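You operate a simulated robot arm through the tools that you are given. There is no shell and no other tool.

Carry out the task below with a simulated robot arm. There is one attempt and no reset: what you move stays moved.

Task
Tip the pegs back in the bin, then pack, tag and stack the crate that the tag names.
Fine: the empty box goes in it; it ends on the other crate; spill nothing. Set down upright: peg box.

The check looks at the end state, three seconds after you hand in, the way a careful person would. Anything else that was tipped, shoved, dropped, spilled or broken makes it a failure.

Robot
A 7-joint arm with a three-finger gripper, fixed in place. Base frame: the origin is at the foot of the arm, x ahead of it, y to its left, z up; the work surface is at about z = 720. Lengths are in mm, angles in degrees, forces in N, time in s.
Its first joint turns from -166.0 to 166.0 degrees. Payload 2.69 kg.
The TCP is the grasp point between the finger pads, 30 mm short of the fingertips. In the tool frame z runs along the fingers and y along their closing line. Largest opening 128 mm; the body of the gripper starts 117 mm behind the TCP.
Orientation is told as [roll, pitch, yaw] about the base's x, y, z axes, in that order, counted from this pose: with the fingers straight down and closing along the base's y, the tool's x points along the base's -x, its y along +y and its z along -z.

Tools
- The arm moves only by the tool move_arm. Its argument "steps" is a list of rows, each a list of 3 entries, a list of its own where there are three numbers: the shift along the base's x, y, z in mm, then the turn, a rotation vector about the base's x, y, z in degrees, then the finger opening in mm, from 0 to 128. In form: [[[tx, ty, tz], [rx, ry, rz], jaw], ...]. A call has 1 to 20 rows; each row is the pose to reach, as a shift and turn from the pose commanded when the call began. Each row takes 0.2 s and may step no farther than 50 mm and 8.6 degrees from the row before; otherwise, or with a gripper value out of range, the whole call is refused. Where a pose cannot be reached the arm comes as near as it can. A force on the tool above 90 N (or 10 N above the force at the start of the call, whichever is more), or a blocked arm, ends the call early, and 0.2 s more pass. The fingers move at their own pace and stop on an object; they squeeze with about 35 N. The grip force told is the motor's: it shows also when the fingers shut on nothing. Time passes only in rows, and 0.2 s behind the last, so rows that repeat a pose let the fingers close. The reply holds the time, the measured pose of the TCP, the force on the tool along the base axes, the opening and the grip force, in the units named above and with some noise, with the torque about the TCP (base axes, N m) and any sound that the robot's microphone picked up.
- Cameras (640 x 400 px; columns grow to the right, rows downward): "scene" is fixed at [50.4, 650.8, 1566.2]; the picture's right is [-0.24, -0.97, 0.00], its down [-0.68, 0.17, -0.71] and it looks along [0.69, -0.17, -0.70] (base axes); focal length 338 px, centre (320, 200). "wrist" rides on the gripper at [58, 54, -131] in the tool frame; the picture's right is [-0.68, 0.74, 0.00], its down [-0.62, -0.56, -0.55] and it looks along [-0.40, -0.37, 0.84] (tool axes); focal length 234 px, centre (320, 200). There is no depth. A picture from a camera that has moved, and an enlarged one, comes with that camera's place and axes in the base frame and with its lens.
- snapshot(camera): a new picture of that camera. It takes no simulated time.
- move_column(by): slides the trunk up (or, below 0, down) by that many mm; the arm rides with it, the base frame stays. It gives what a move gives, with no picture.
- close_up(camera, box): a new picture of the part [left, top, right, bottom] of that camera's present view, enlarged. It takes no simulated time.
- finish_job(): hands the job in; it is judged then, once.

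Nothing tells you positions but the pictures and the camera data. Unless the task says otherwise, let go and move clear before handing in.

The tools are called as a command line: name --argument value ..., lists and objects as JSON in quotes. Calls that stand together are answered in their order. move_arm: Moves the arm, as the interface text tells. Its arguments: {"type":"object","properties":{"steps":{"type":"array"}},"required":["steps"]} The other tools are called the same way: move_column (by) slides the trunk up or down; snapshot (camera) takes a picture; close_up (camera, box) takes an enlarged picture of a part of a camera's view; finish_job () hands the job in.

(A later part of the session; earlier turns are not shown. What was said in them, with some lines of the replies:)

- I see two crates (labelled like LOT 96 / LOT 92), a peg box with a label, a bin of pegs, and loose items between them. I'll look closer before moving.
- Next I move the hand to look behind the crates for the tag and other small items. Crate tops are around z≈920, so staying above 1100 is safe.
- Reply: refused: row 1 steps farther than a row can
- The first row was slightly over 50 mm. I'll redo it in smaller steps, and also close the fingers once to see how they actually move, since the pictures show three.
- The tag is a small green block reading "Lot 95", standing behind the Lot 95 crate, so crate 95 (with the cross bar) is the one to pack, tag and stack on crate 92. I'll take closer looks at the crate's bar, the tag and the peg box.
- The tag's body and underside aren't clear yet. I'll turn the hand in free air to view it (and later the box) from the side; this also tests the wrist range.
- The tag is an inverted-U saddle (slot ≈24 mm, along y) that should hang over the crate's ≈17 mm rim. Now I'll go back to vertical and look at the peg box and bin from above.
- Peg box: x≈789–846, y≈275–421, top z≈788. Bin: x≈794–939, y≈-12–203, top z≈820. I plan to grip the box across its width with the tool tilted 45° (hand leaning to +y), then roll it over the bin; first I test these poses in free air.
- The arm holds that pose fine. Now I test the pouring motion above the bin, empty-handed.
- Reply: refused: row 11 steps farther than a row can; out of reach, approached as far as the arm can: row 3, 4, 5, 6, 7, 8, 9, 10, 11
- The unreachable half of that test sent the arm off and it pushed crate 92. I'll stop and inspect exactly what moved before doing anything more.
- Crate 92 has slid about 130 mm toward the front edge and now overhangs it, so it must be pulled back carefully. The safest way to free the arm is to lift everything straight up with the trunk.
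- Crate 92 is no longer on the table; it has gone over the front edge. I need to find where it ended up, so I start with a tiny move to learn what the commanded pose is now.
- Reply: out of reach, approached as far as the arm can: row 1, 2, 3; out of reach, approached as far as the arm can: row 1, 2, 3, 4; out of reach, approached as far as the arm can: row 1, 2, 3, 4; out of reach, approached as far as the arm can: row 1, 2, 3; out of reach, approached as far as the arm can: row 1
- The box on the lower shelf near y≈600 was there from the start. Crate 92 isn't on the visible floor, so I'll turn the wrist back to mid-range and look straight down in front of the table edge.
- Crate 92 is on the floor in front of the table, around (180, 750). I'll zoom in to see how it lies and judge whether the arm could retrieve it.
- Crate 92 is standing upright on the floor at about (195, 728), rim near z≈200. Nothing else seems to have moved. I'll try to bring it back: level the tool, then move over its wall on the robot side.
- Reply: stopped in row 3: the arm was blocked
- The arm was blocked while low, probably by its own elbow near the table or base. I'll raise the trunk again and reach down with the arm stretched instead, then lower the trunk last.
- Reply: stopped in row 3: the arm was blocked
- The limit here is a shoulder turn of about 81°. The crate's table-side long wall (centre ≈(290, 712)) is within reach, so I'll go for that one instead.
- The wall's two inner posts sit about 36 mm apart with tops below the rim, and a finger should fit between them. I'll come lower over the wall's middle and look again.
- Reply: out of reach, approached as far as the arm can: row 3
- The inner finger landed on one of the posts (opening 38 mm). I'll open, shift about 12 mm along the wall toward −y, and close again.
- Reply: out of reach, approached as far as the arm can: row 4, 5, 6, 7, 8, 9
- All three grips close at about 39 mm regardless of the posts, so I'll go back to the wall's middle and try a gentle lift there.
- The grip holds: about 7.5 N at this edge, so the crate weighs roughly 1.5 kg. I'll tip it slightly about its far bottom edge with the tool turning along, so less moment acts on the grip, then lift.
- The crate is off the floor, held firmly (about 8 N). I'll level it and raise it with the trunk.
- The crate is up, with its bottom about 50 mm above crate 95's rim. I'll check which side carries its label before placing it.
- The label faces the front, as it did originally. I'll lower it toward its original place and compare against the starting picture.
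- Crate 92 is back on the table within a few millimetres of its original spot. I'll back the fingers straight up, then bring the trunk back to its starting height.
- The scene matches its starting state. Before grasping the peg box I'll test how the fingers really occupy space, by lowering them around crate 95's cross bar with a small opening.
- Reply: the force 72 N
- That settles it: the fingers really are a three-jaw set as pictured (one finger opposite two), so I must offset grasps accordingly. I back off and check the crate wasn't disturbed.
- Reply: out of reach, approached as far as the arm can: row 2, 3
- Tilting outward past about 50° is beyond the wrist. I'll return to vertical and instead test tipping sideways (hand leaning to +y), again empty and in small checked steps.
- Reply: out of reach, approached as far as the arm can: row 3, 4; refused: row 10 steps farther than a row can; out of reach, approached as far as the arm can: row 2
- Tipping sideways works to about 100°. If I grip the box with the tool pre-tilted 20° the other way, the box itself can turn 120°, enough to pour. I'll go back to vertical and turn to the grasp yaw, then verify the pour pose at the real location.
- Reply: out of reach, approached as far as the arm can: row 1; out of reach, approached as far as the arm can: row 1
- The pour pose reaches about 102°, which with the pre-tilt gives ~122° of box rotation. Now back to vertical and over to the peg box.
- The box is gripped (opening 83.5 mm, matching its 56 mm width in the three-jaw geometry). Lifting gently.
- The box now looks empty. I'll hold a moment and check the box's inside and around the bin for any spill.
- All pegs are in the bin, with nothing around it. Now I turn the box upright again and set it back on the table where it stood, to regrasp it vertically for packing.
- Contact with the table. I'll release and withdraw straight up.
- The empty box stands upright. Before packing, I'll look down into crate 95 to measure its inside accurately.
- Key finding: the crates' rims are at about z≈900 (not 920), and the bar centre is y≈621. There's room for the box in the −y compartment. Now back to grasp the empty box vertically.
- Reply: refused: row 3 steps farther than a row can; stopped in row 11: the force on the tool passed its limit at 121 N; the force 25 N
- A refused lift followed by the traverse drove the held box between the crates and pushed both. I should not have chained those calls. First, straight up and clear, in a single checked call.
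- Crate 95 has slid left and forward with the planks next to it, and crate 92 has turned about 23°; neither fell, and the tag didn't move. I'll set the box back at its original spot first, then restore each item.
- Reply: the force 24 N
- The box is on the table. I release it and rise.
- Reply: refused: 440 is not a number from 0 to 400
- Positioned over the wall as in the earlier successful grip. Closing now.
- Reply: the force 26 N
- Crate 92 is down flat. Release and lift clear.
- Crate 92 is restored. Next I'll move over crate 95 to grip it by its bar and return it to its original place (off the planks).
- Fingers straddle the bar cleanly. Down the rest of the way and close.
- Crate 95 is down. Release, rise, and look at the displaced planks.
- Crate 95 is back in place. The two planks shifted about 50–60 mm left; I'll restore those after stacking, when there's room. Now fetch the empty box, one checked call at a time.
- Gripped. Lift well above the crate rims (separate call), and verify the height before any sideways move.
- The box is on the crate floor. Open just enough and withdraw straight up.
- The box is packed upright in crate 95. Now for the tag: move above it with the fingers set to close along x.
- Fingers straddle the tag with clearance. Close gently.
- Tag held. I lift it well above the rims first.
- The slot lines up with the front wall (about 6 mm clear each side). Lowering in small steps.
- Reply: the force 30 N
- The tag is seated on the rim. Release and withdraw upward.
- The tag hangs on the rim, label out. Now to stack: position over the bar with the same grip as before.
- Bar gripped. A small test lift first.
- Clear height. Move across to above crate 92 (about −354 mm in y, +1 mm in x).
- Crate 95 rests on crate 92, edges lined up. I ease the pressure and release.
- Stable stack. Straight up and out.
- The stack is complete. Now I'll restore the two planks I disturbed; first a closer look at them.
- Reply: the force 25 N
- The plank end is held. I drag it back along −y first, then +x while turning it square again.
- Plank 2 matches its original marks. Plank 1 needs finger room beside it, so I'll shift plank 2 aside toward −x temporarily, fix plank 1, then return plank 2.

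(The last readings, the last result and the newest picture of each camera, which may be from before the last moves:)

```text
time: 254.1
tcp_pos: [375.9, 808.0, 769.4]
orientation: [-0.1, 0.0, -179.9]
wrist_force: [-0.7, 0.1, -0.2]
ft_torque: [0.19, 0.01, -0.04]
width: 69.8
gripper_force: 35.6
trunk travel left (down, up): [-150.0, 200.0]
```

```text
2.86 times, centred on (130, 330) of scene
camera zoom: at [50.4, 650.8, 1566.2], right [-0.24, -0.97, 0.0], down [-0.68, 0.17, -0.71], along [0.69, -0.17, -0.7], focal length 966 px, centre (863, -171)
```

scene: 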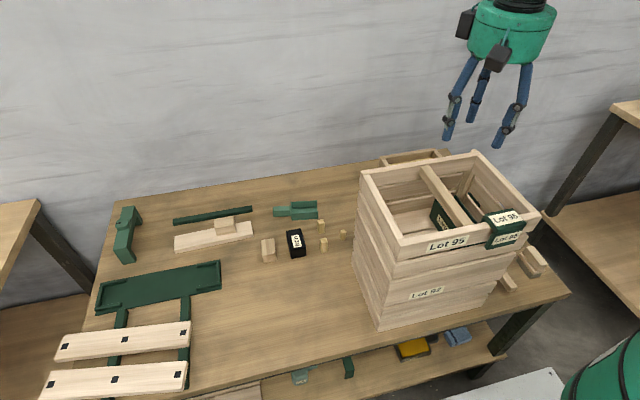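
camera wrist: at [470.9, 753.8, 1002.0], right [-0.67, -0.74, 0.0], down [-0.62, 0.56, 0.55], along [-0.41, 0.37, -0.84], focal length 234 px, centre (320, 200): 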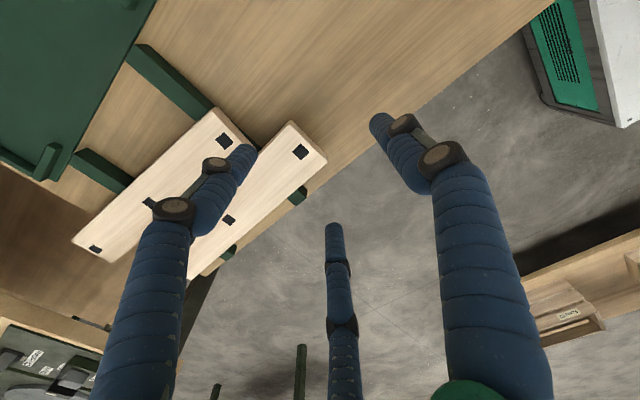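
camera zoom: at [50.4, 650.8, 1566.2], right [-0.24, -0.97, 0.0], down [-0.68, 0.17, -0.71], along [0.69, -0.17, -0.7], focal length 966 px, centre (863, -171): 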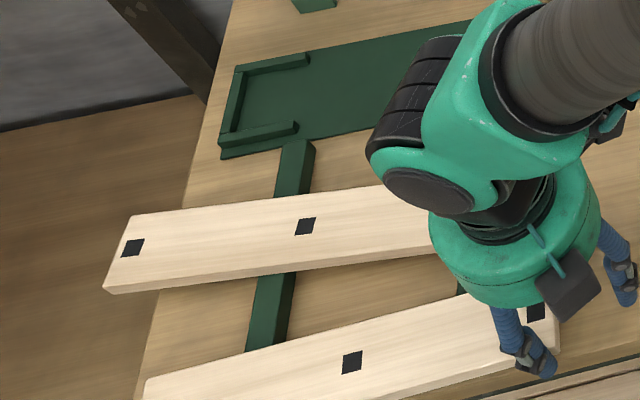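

move_arm --steps '[[[0, 0, -0.5], [0, 0, 0], 40], [[0, 0, -0.5], [0, 0, 0], 65], [[0, 0, -0.5], [0, 0, 0], 82], [[0, 0, 0], [0, 0, 0], 88], [[0, 0, 30], [0, 0, 0], 88], [[0, 0, 70], [0, 0, 0], 88], [[0, 0, 110], [0, 0, 0], 90]]'

snapshot --camera "wrist"

```text
time: 255.7
tcp_pos: [376.3, 805.6, 878.8]
orientation: [0.1, 0.0, -179.7]
wrist_force: [0.1, -0.5, -0.1]
ft_torque: [0.01, -0.02, 0.01]
width: 90.1
gripper_force: 0.2
trunk travel left (down, up): [-150.0, 200.0]
```

```text
taken
camera wrist: at [435.0, 752.4, 1009.9], right [-0.67, -0.74, 0.0], down [-0.62, 0.56, 0.55], along [-0.41, 0.37, -0.84], focal length 234 px, centre (320, 200)
```

wrist: 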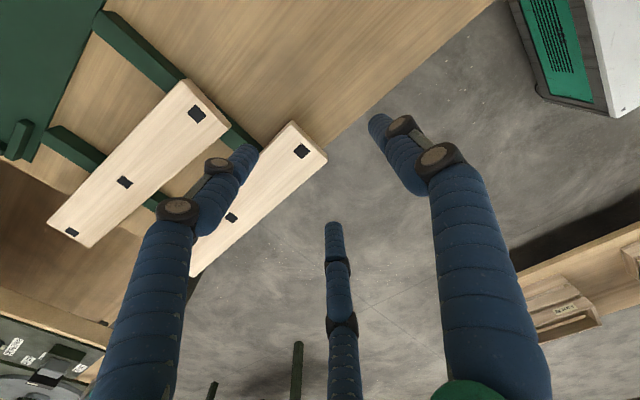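

move_arm --steps '[[[25, 13, 0], [0, 0, -2], 92], [[50, 27, 0], [0, 0, -4], 94], [[75, 40, 0], [0, 0, -6], 95], [[99, 53, 0], [0, 0, -7.5], 95]]'

snapshot --camera "wrist"

close_up --camera "wrist" --box '[170, 40, 360, 260]'

```text
time: 256.7
tcp_pos: [475.6, 859.6, 881.3]
orientation: [-0.1, 0.0, 172.7]
wrist_force: [-0.5, -0.1, -0.5]
ft_torque: [0.05, -0.03, 0.01]
width: 94.7
gripper_force: 0.0
trunk travel left (down, up): [-150.0, 200.0]
```

```text
taken
camera wrist: at [526.4, 799.1, 1013.0], right [-0.76, -0.65, 0.0], down [-0.54, 0.64, 0.55], along [-0.35, 0.42, -0.84], focal length 234 px, centre (320, 200)
```

wrist: 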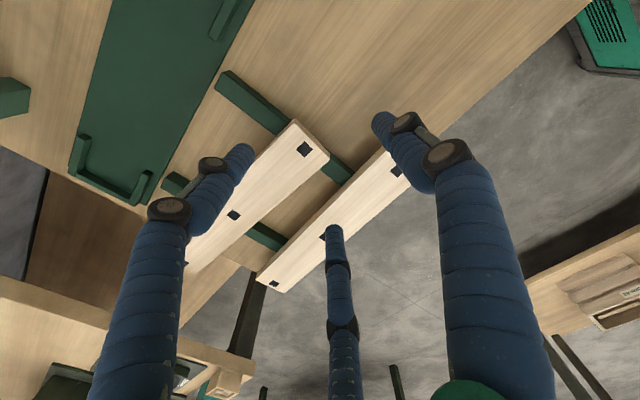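

```text
1.82 times, centred on (265, 150) of wrist
camera zoom: at [526.4, 799.1, 1013.0], right [-0.76, -0.65, 0.0], down [-0.54, 0.64, 0.55], along [-0.35, 0.42, -0.84], focal length 426 px, centre (420, 291)
```

zoom: 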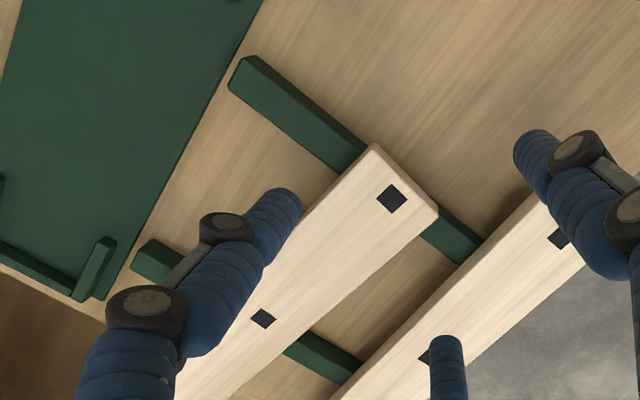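

move_arm --steps '[[[0, 0, -40], [0, 0, 0], 95], [[0, 0, -75], [0, 0, 0], 95], [[0, 0, -100], [0, 0, 0], 95]]'

close_up --camera "wrist" --box '[170, 40, 420, 260]'

```text
time: 257.5
tcp_pos: [474.5, 859.5, 782.6]
orientation: [-0.2, 0.0, 172.8]
wrist_force: [-0.9, -0.6, 0.4]
ft_torque: [-0.03, 0.01, -0.03]
width: 95.0
gripper_force: 0.2
trunk travel left (down, up): [-150.0, 200.0]
```

```text
1.82 times, centred on (295, 150) of wrist
camera zoom: at [525.5, 798.0, 912.8], right [-0.76, -0.65, 0.0], down [-0.54, 0.64, 0.55], along [-0.35, 0.42, -0.84], focal length 426 px, centre (366, 291)
```

zoom: 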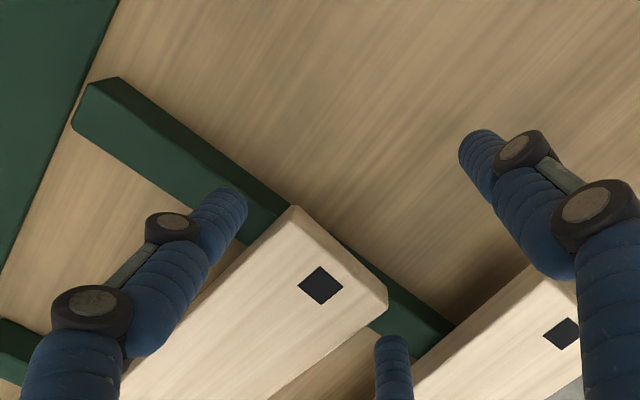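

move_arm --steps '[[[0, 0, -6], [0, 0, 0], 95], [[0, 0, -11], [0, 0, 0], 95], [[0, 0, -11], [0, 0, 0], 82], [[0, 0, -10], [0, 0, 0], 65], [[0, 0, -9], [0, 0, 0], 40], [[0, 0, -8], [0, 0, 0], 20], [[0, 0, -7], [0, 0, 0], 20], [[0, 0, -5], [0, 0, 0], 20]]'

close_up --camera "wrist" --box '[170, 40, 420, 260]'

```text
time: 259.3
tcp_pos: [476.0, 860.0, 776.5]
orientation: [0.0, 0.0, 172.8]
wrist_force: [0.3, -0.2, -1.2]
ft_torque: [-0.28, 0.04, 0.02]
width: 69.9
gripper_force: 35.1
trunk travel left (down, up): [-150.0, 200.0]
```

```text
1.82 times, centred on (295, 150) of wrist
camera zoom: at [525.9, 799.4, 906.6], right [-0.76, -0.65, 0.0], down [-0.54, 0.64, 0.55], along [-0.35, 0.42, -0.84], focal length 426 px, centre (366, 291)
```

zoom: 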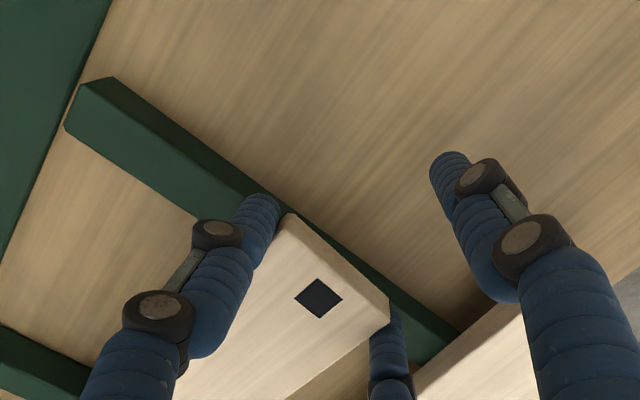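

move_arm --steps '[[[2, -12, 0], [0, 0, 1], 20], [[6, -24, 0], [0, 0, 3], 20], [[12, -36, 0], [0, 0, 5], 20], [[18, -45, 0], [0, 0, 6.5], 20], [[23, -51.5, 0], [0, 0, 7.7], 20], [[23, -51.5, -4], [0, 0, 7.7], 20]]'

close_up --camera "scene" --box '[30, 260, 230, 400]'

```text
time: 260.7
tcp_pos: [495.7, 808.5, 770.5]
orientation: [-0.1, -0.1, -179.5]
wrist_force: [-0.4, 0.2, 0.7]
ft_torque: [0.26, 0.02, 0.17]
width: 70.0
gripper_force: 35.5
trunk travel left (down, up): [-150.0, 200.0]
```

```text
2.86 times, centred on (130, 330) of scene
camera zoom: at [50.4, 650.8, 1566.2], right [-0.24, -0.97, 0.0], down [-0.68, 0.17, -0.71], along [0.69, -0.17, -0.7], focal length 966 px, centre (863, -171)
```

zoom: 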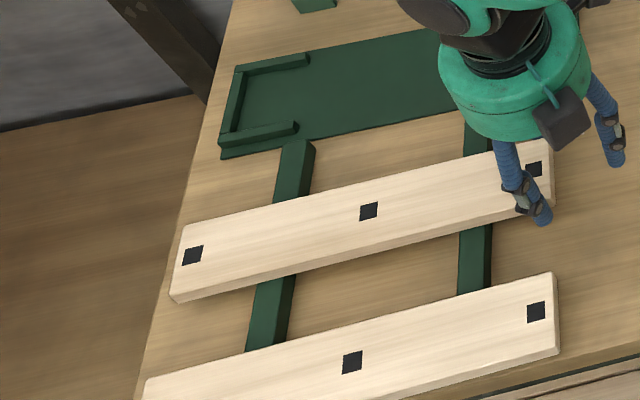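

move_arm --steps '[[[0, 0, 3], [0, 0, -1.3], 20], [[0, 0, 3], [0, 0, -2.6], 20], [[0, 0, 0], [0, 0, -2.6], 20]]'

close_up --camera "scene" --box '[30, 260, 230, 400]'

```text
time: 261.5
tcp_pos: [497.5, 809.3, 772.1]
orientation: [0.0, 0.0, 178.0]
wrist_force: [-0.7, -0.5, -1.6]
ft_torque: [-0.21, -0.01, 0.02]
width: 70.1
gripper_force: 35.0
trunk travel left (down, up): [-150.0, 200.0]
```

```text
2.86 times, centred on (130, 330) of scene
camera zoom: at [50.4, 650.8, 1566.2], right [-0.24, -0.97, 0.0], down [-0.68, 0.17, -0.71], along [0.69, -0.17, -0.7], focal length 966 px, centre (863, -171)
```

zoom: 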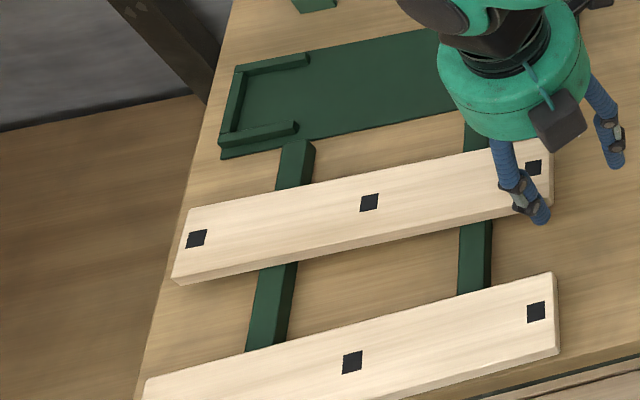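

move_arm --steps '[[[-2.5, 0.5, 0], [0, 0, 0], 20], [[-2.5, 0.5, -2], [0, 0, 0], 20], [[-2.5, 0.5, -2], [0, 0, 0], 45], [[-2.5, 0.5, -2], [0, 0, 0], 70], [[-2.5, 0.5, -2], [0, 0, 0], 84], [[-2.5, 0.5, -1.5], [0, 0, 0], 84], [[-2.5, 0.5, 30], [0, 0, 0], 84], [[-2.5, 0.5, 70], [0, 0, 0], 86], [[-2.5, 0.5, 110], [0, 0, 0], 88]]'

close_up --camera "scene" --box '[30, 260, 230, 400]'

```text
time: 263.5
tcp_pos: [494.4, 809.3, 881.8]
orientation: [0.0, 0.0, 178.0]
wrist_force: [-0.2, 0.5, -0.1]
ft_torque: [0.05, 0.03, 0.01]
width: 88.2
gripper_force: 0.1
trunk travel left (down, up): [-150.0, 200.0]
```

```text
2.86 times, centred on (130, 330) of scene
camera zoom: at [50.4, 650.8, 1566.2], right [-0.24, -0.97, 0.0], down [-0.68, 0.17, -0.71], along [0.69, -0.17, -0.7], focal length 966 px, centre (863, -171)
```

zoom: 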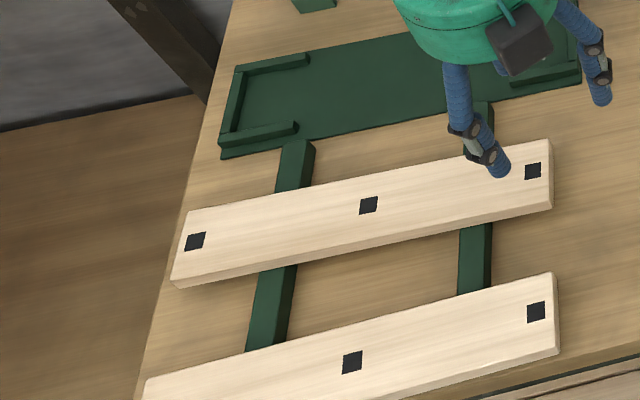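

Plank 1 matches. Now return plank 2.

move_arm --steps '[[[-40, 0, 0], [0, 0, 0.8], 88], [[-80, -1, 0], [0, 0, 1.6], 88], [[-118.5, -1, 0], [0, 0, 2.3], 88], [[-118.5, -1, -40], [0, 0, 2.3], 88], [[-118.5, -1, -80], [0, 0, 2.3], 88], [[-118.5, -1, -110], [0, 0, 2.3], 88]]'

close_up --camera "wrist" --box '[170, 40, 420, 260]'

```text
time: 264.9
tcp_pos: [375.3, 809.7, 771.7]
orientation: [-0.1, 0.0, -179.8]
wrist_force: [0.2, 0.6, 0.0]
ft_torque: [-0.01, 0.01, -0.02]
width: 88.0
gripper_force: 0.1
trunk travel left (down, up): [-150.0, 200.0]
```

```text
1.82 times, centred on (295, 150) of wrist
camera zoom: at [433.9, 756.0, 902.6], right [-0.67, -0.74, 0.0], down [-0.62, 0.56, 0.55], along [-0.4, 0.37, -0.84], focal length 426 px, centre (366, 291)
```

zoom: 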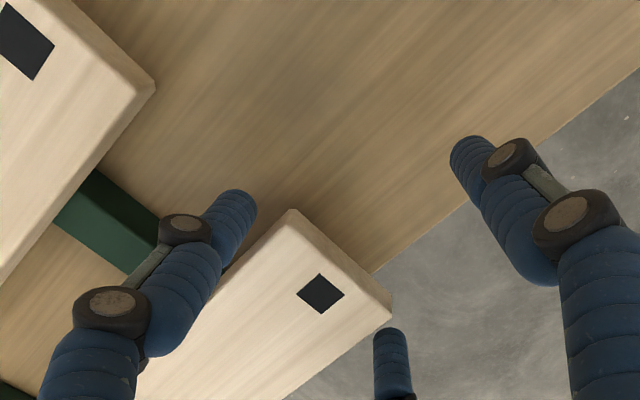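

move_arm --steps '[[[0, 0, 0], [0, 0, 0], 75], [[0, 0, 0], [0, 0, 0], 50], [[0, 0, 1], [0, 0, 0], 20], [[0, 0, 2], [0, 0, 0], 20], [[0, 0, 5], [0, 0, 0], 20]]'

```text
time: 266.1
tcp_pos: [375.7, 809.7, 778.1]
orientation: [0.0, 0.1, -179.8]
wrist_force: [-0.2, -0.6, -1.0]
ft_torque: [-0.25, 0.0, 0.0]
width: 69.9
gripper_force: 34.9
trunk travel left (down, up): [-150.0, 200.0]
```

move_arm --steps '[[[12, 0, 0], [0, 0, 0], 20], [[25, 0, 0], [0, 0, 0], 20], [[37.5, 0, 0], [0, 0, 0], 20], [[37.5, 0, -5], [0, 0, 0], 20]]'

close_up --camera "scene" --box '[30, 260, 230, 400]'

```text
time: 267.1
tcp_pos: [413.7, 807.3, 771.5]
orientation: [-0.1, -0.1, -179.8]
wrist_force: [-0.4, -1.0, 1.7]
ft_torque: [0.0, 0.09, 0.03]
width: 69.7
gripper_force: 35.5
trunk travel left (down, up): [-150.0, 200.0]
```

```text
2.86 times, centred on (130, 330) of scene
camera zoom: at [50.4, 650.8, 1566.2], right [-0.24, -0.97, 0.0], down [-0.68, 0.17, -0.71], along [0.69, -0.17, -0.7], focal length 966 px, centre (863, -171)
```

zoom: 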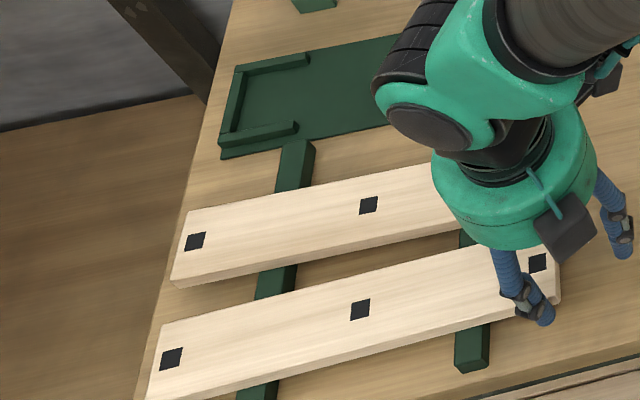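

move_arm --steps '[[[-1.5, 1.5, 1], [0, 0, 0.3], 20], [[-2, 2, -0.5], [0, 0, 0.4], 20], [[-2, 2, -0.5], [0, 0, 0.4], 40], [[-2, 2, -0.5], [0, 0, 0.4], 65], [[-2, 2, -0.5], [0, 0, 0.4], 78], [[-2, 2, 0], [0, 0, 0.4], 79], [[-2, 2, 15], [0, 0, 0.4], 79], [[-2, 2, 45], [0, 0, 0.4], 80], [[-2, 2, 90], [0, 0, 0.4], 80], [[-2, 2, 135], [0, 0, 0.4], 80]]'

close_up --camera "scene" --box '[30, 260, 230, 400]'

```text
time: 269.3
tcp_pos: [410.9, 810.6, 905.6]
orientation: [0.0, -0.1, -179.5]
wrist_force: [0.4, 0.7, -0.2]
ft_torque: [0.0, -0.02, 0.0]
width: 80.0
gripper_force: 0.0
trunk travel left (down, up): [-150.0, 200.0]
```

```text
2.86 times, centred on (130, 330) of scene
camera zoom: at [50.4, 650.8, 1566.2], right [-0.24, -0.97, 0.0], down [-0.68, 0.17, -0.71], along [0.69, -0.17, -0.7], focal length 966 px, centre (863, -171)
```

zoom: 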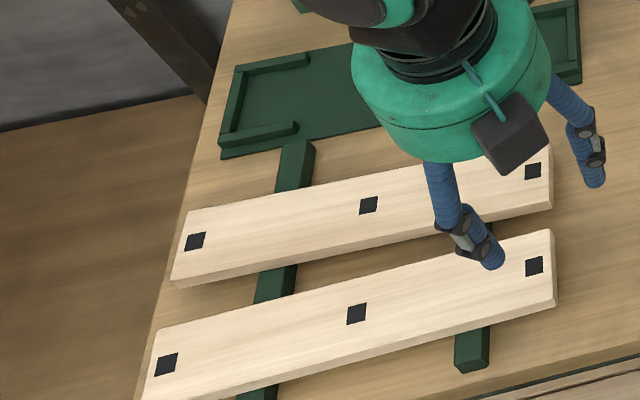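

Both planks are back within a few millimetres. I'll raise the arm clear and do a final check of everything.

move_arm --steps '[[[0, -10, 45], [0, 0, 0], 80], [[0, -20, 90], [0, 0, 0], 80], [[0, -30, 135], [0, 0, 0], 80], [[0, -40, 180], [0, 0, 0], 80], [[5, -60, 220], [0, 0, -8], 80], [[8, -90, 250], [0, 0, -16], 80], [[10, -120, 280], [0, 0, -24], 80], [[12, -155, 300], [0, 0, -32], 80], [[12, -190, 320], [0, 0, -40], 80], [[12, -225, 340], [0, 0, -47], 80], [[12, -255, 360], [0, 0, -47], 80]]'

snapshot --camera "scene"

snapshot --camera "wrist"

```text
time: 271.7
tcp_pos: [422.7, 554.6, 1267.9]
orientation: [0.1, -0.1, 133.5]
wrist_force: [-0.1, 0.0, -0.1]
ft_torque: [0.0, 0.0, -0.04]
width: 80.4
gripper_force: 0.0
trunk travel left (down, up): [-150.0, 200.0]
```

```text
taken
```

scene: 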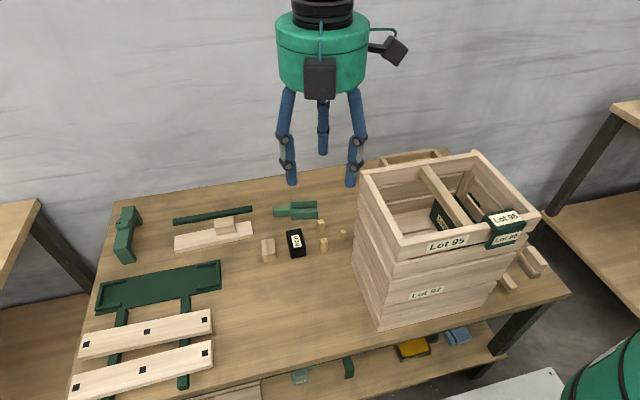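

```text
taken
camera wrist: at [423.2, 474.7, 1399.4], right [-1.0, -0.02, 0.0], down [-0.01, 0.84, 0.55], along [-0.01, 0.55, -0.84], focal length 234 px, centre (320, 200)
```

wrist: 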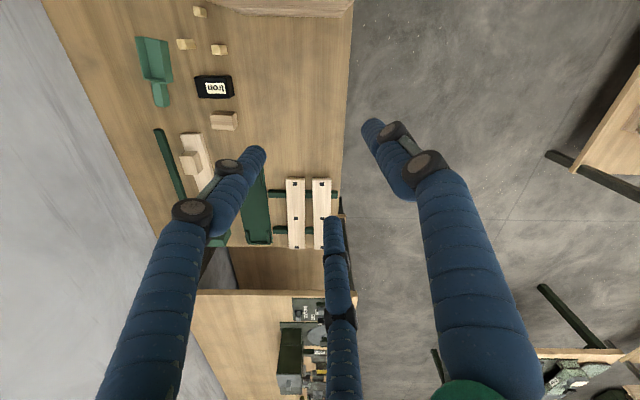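

move_arm --steps '[[[0, 0, 0], [0, 0, -8.4], 100], [[0, 0, 0], [0, 0, -16.8], 120], [[0, 0, 0], [0, 0, -25.2], 127], [[0, 0, 0], [0, 0, -33.6], 127], [[0, 0, 0], [0, 0, -42], 127], [[0, 0, 0], [0, 0, -50.4], 127], [[0, 0, 0], [0, 0, -58.8], 127], [[0, 0, 0], [0, 0, -67.2], 127], [[0, 0, 0], [0, 0, -75.6], 127], [[0, 0, 0], [0, 0, -84], 127], [[0, 0, 0], [0, 0, -92.4], 127], [[0, 0, 0], [0, 0, -100.8], 127], [[0, 0, 0], [0, 0, -109.2], 127], [[0, 0, 0], [0, 0, -117.6], 127], [[0, 0, 0], [0, 0, -126], 127], [[0, 0, 0], [0, 0, -133.4], 127]]'

snapshot --camera "wrist"

close_up --camera "wrist" --box '[220, 130, 440, 300]'

close_up --camera "scene" --box '[340, 130, 570, 340]'

snapshot --camera "scene"

```text
time: 275.1
tcp_pos: [424.9, 554.7, 1266.0]
orientation: [-0.2, 0.0, 0.0]
wrist_force: [0.1, -0.4, 0.1]
ft_torque: [0.01, -0.01, -0.03]
width: 127.3
gripper_force: 0.0
trunk travel left (down, up): [-150.0, 200.0]
```

```text
taken
camera wrist: at [365.7, 608.8, 1397.9], right [0.68, 0.74, 0.0], down [0.62, -0.56, 0.55], along [0.4, -0.37, -0.84], focal length 234 px, centre (320, 200)
```

wrist: 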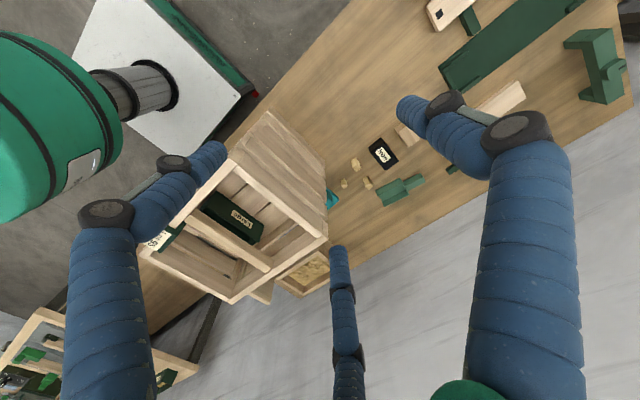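

```text
2.35 times, centred on (330, 215) of wrist
camera zoom: at [365.7, 608.8, 1397.9], right [0.68, 0.74, 0.0], down [0.62, -0.56, 0.55], along [0.4, -0.37, -0.84], focal length 551 px, centre (296, 165)
```

zoom: 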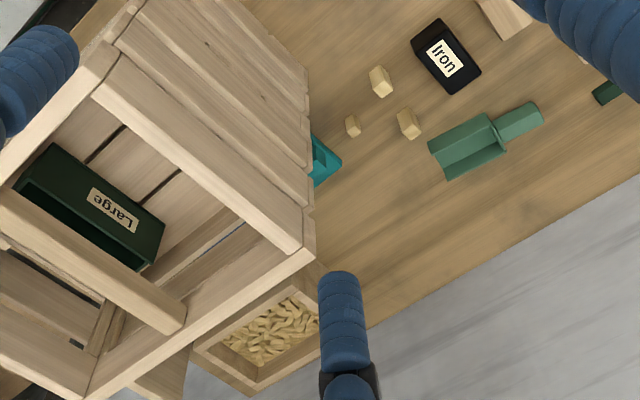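

```text
1.90 times, centred on (455, 235) of scene
camera zoom: at [50.4, 650.8, 1566.2], right [-0.24, -0.97, 0.0], down [-0.68, 0.17, -0.71], along [0.69, -0.17, -0.7], focal length 644 px, centre (63, 133)
```

zoom: 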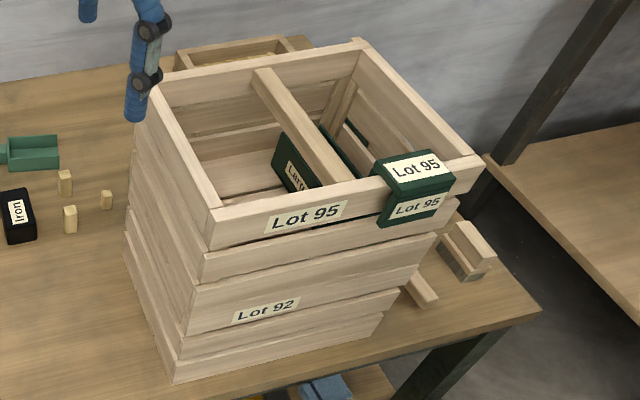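

```text
taken
```

scene: 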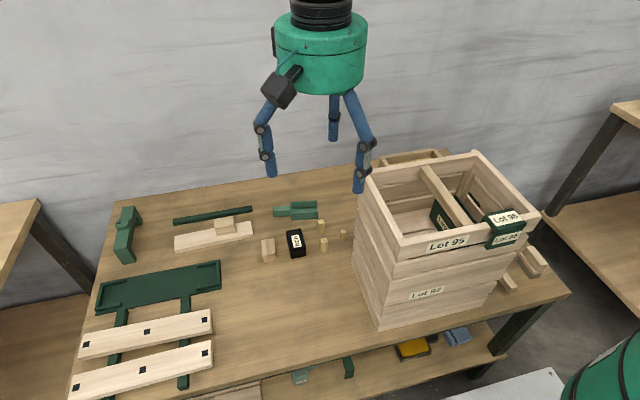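

The end state looks right. The pegs are in the bin, the empty peg box stands upright in crate 95, the tag hangs on its rim, and crate 95 sits squarely on crate 92. The planks and crate 92 are back at their original places, and the arm is clear, so I'm handing in.

finish_job

```text
The job is handed in.
```

The crate named on the tag (Lot 95) is packed, tagged and stacked, but I knocked several things about on the way and had to put them back. The job is handed in, and I don't know the check's verdict.

**End state, from the last pictures**
- **Pegs:** they are all in the bin, and I saw none outside it.
- **Peg box:** it is empty and stands upright inside crate Lot 95.
- **Tag:** it hangs over Lot 95's front rim with its label facing out.
- **Stack:** Lot 95 rests squarely on Lot 92, and the arm is clear.

**What went wrong**
- **Lot 92 fell off the table:** an early wrist test went out of reach, swung the arm and pushed the crate to the edge. It dropped to the floor and landed upright. I lifted it back to within a few millimetres of its original spot and saw no damage.
- **Crates and planks shoved:** a lift was refused, but I had already queued the sideways move. The held box drove between the two crates, pushed both, and slid the two planks at the left of the bench by about 50–60 mm. I put Lot 92 and both planks back to within about 5 mm, and Lot 95 back roughly where it stood.
- **Pressed on Lot 95's bar:** while testing the fingers I pushed down on the crate's cross bar with about 71 N. It showed no damage.

The gripper behaves as three fingers, as pictured, not the two in the description, so I worked out the grips from that.
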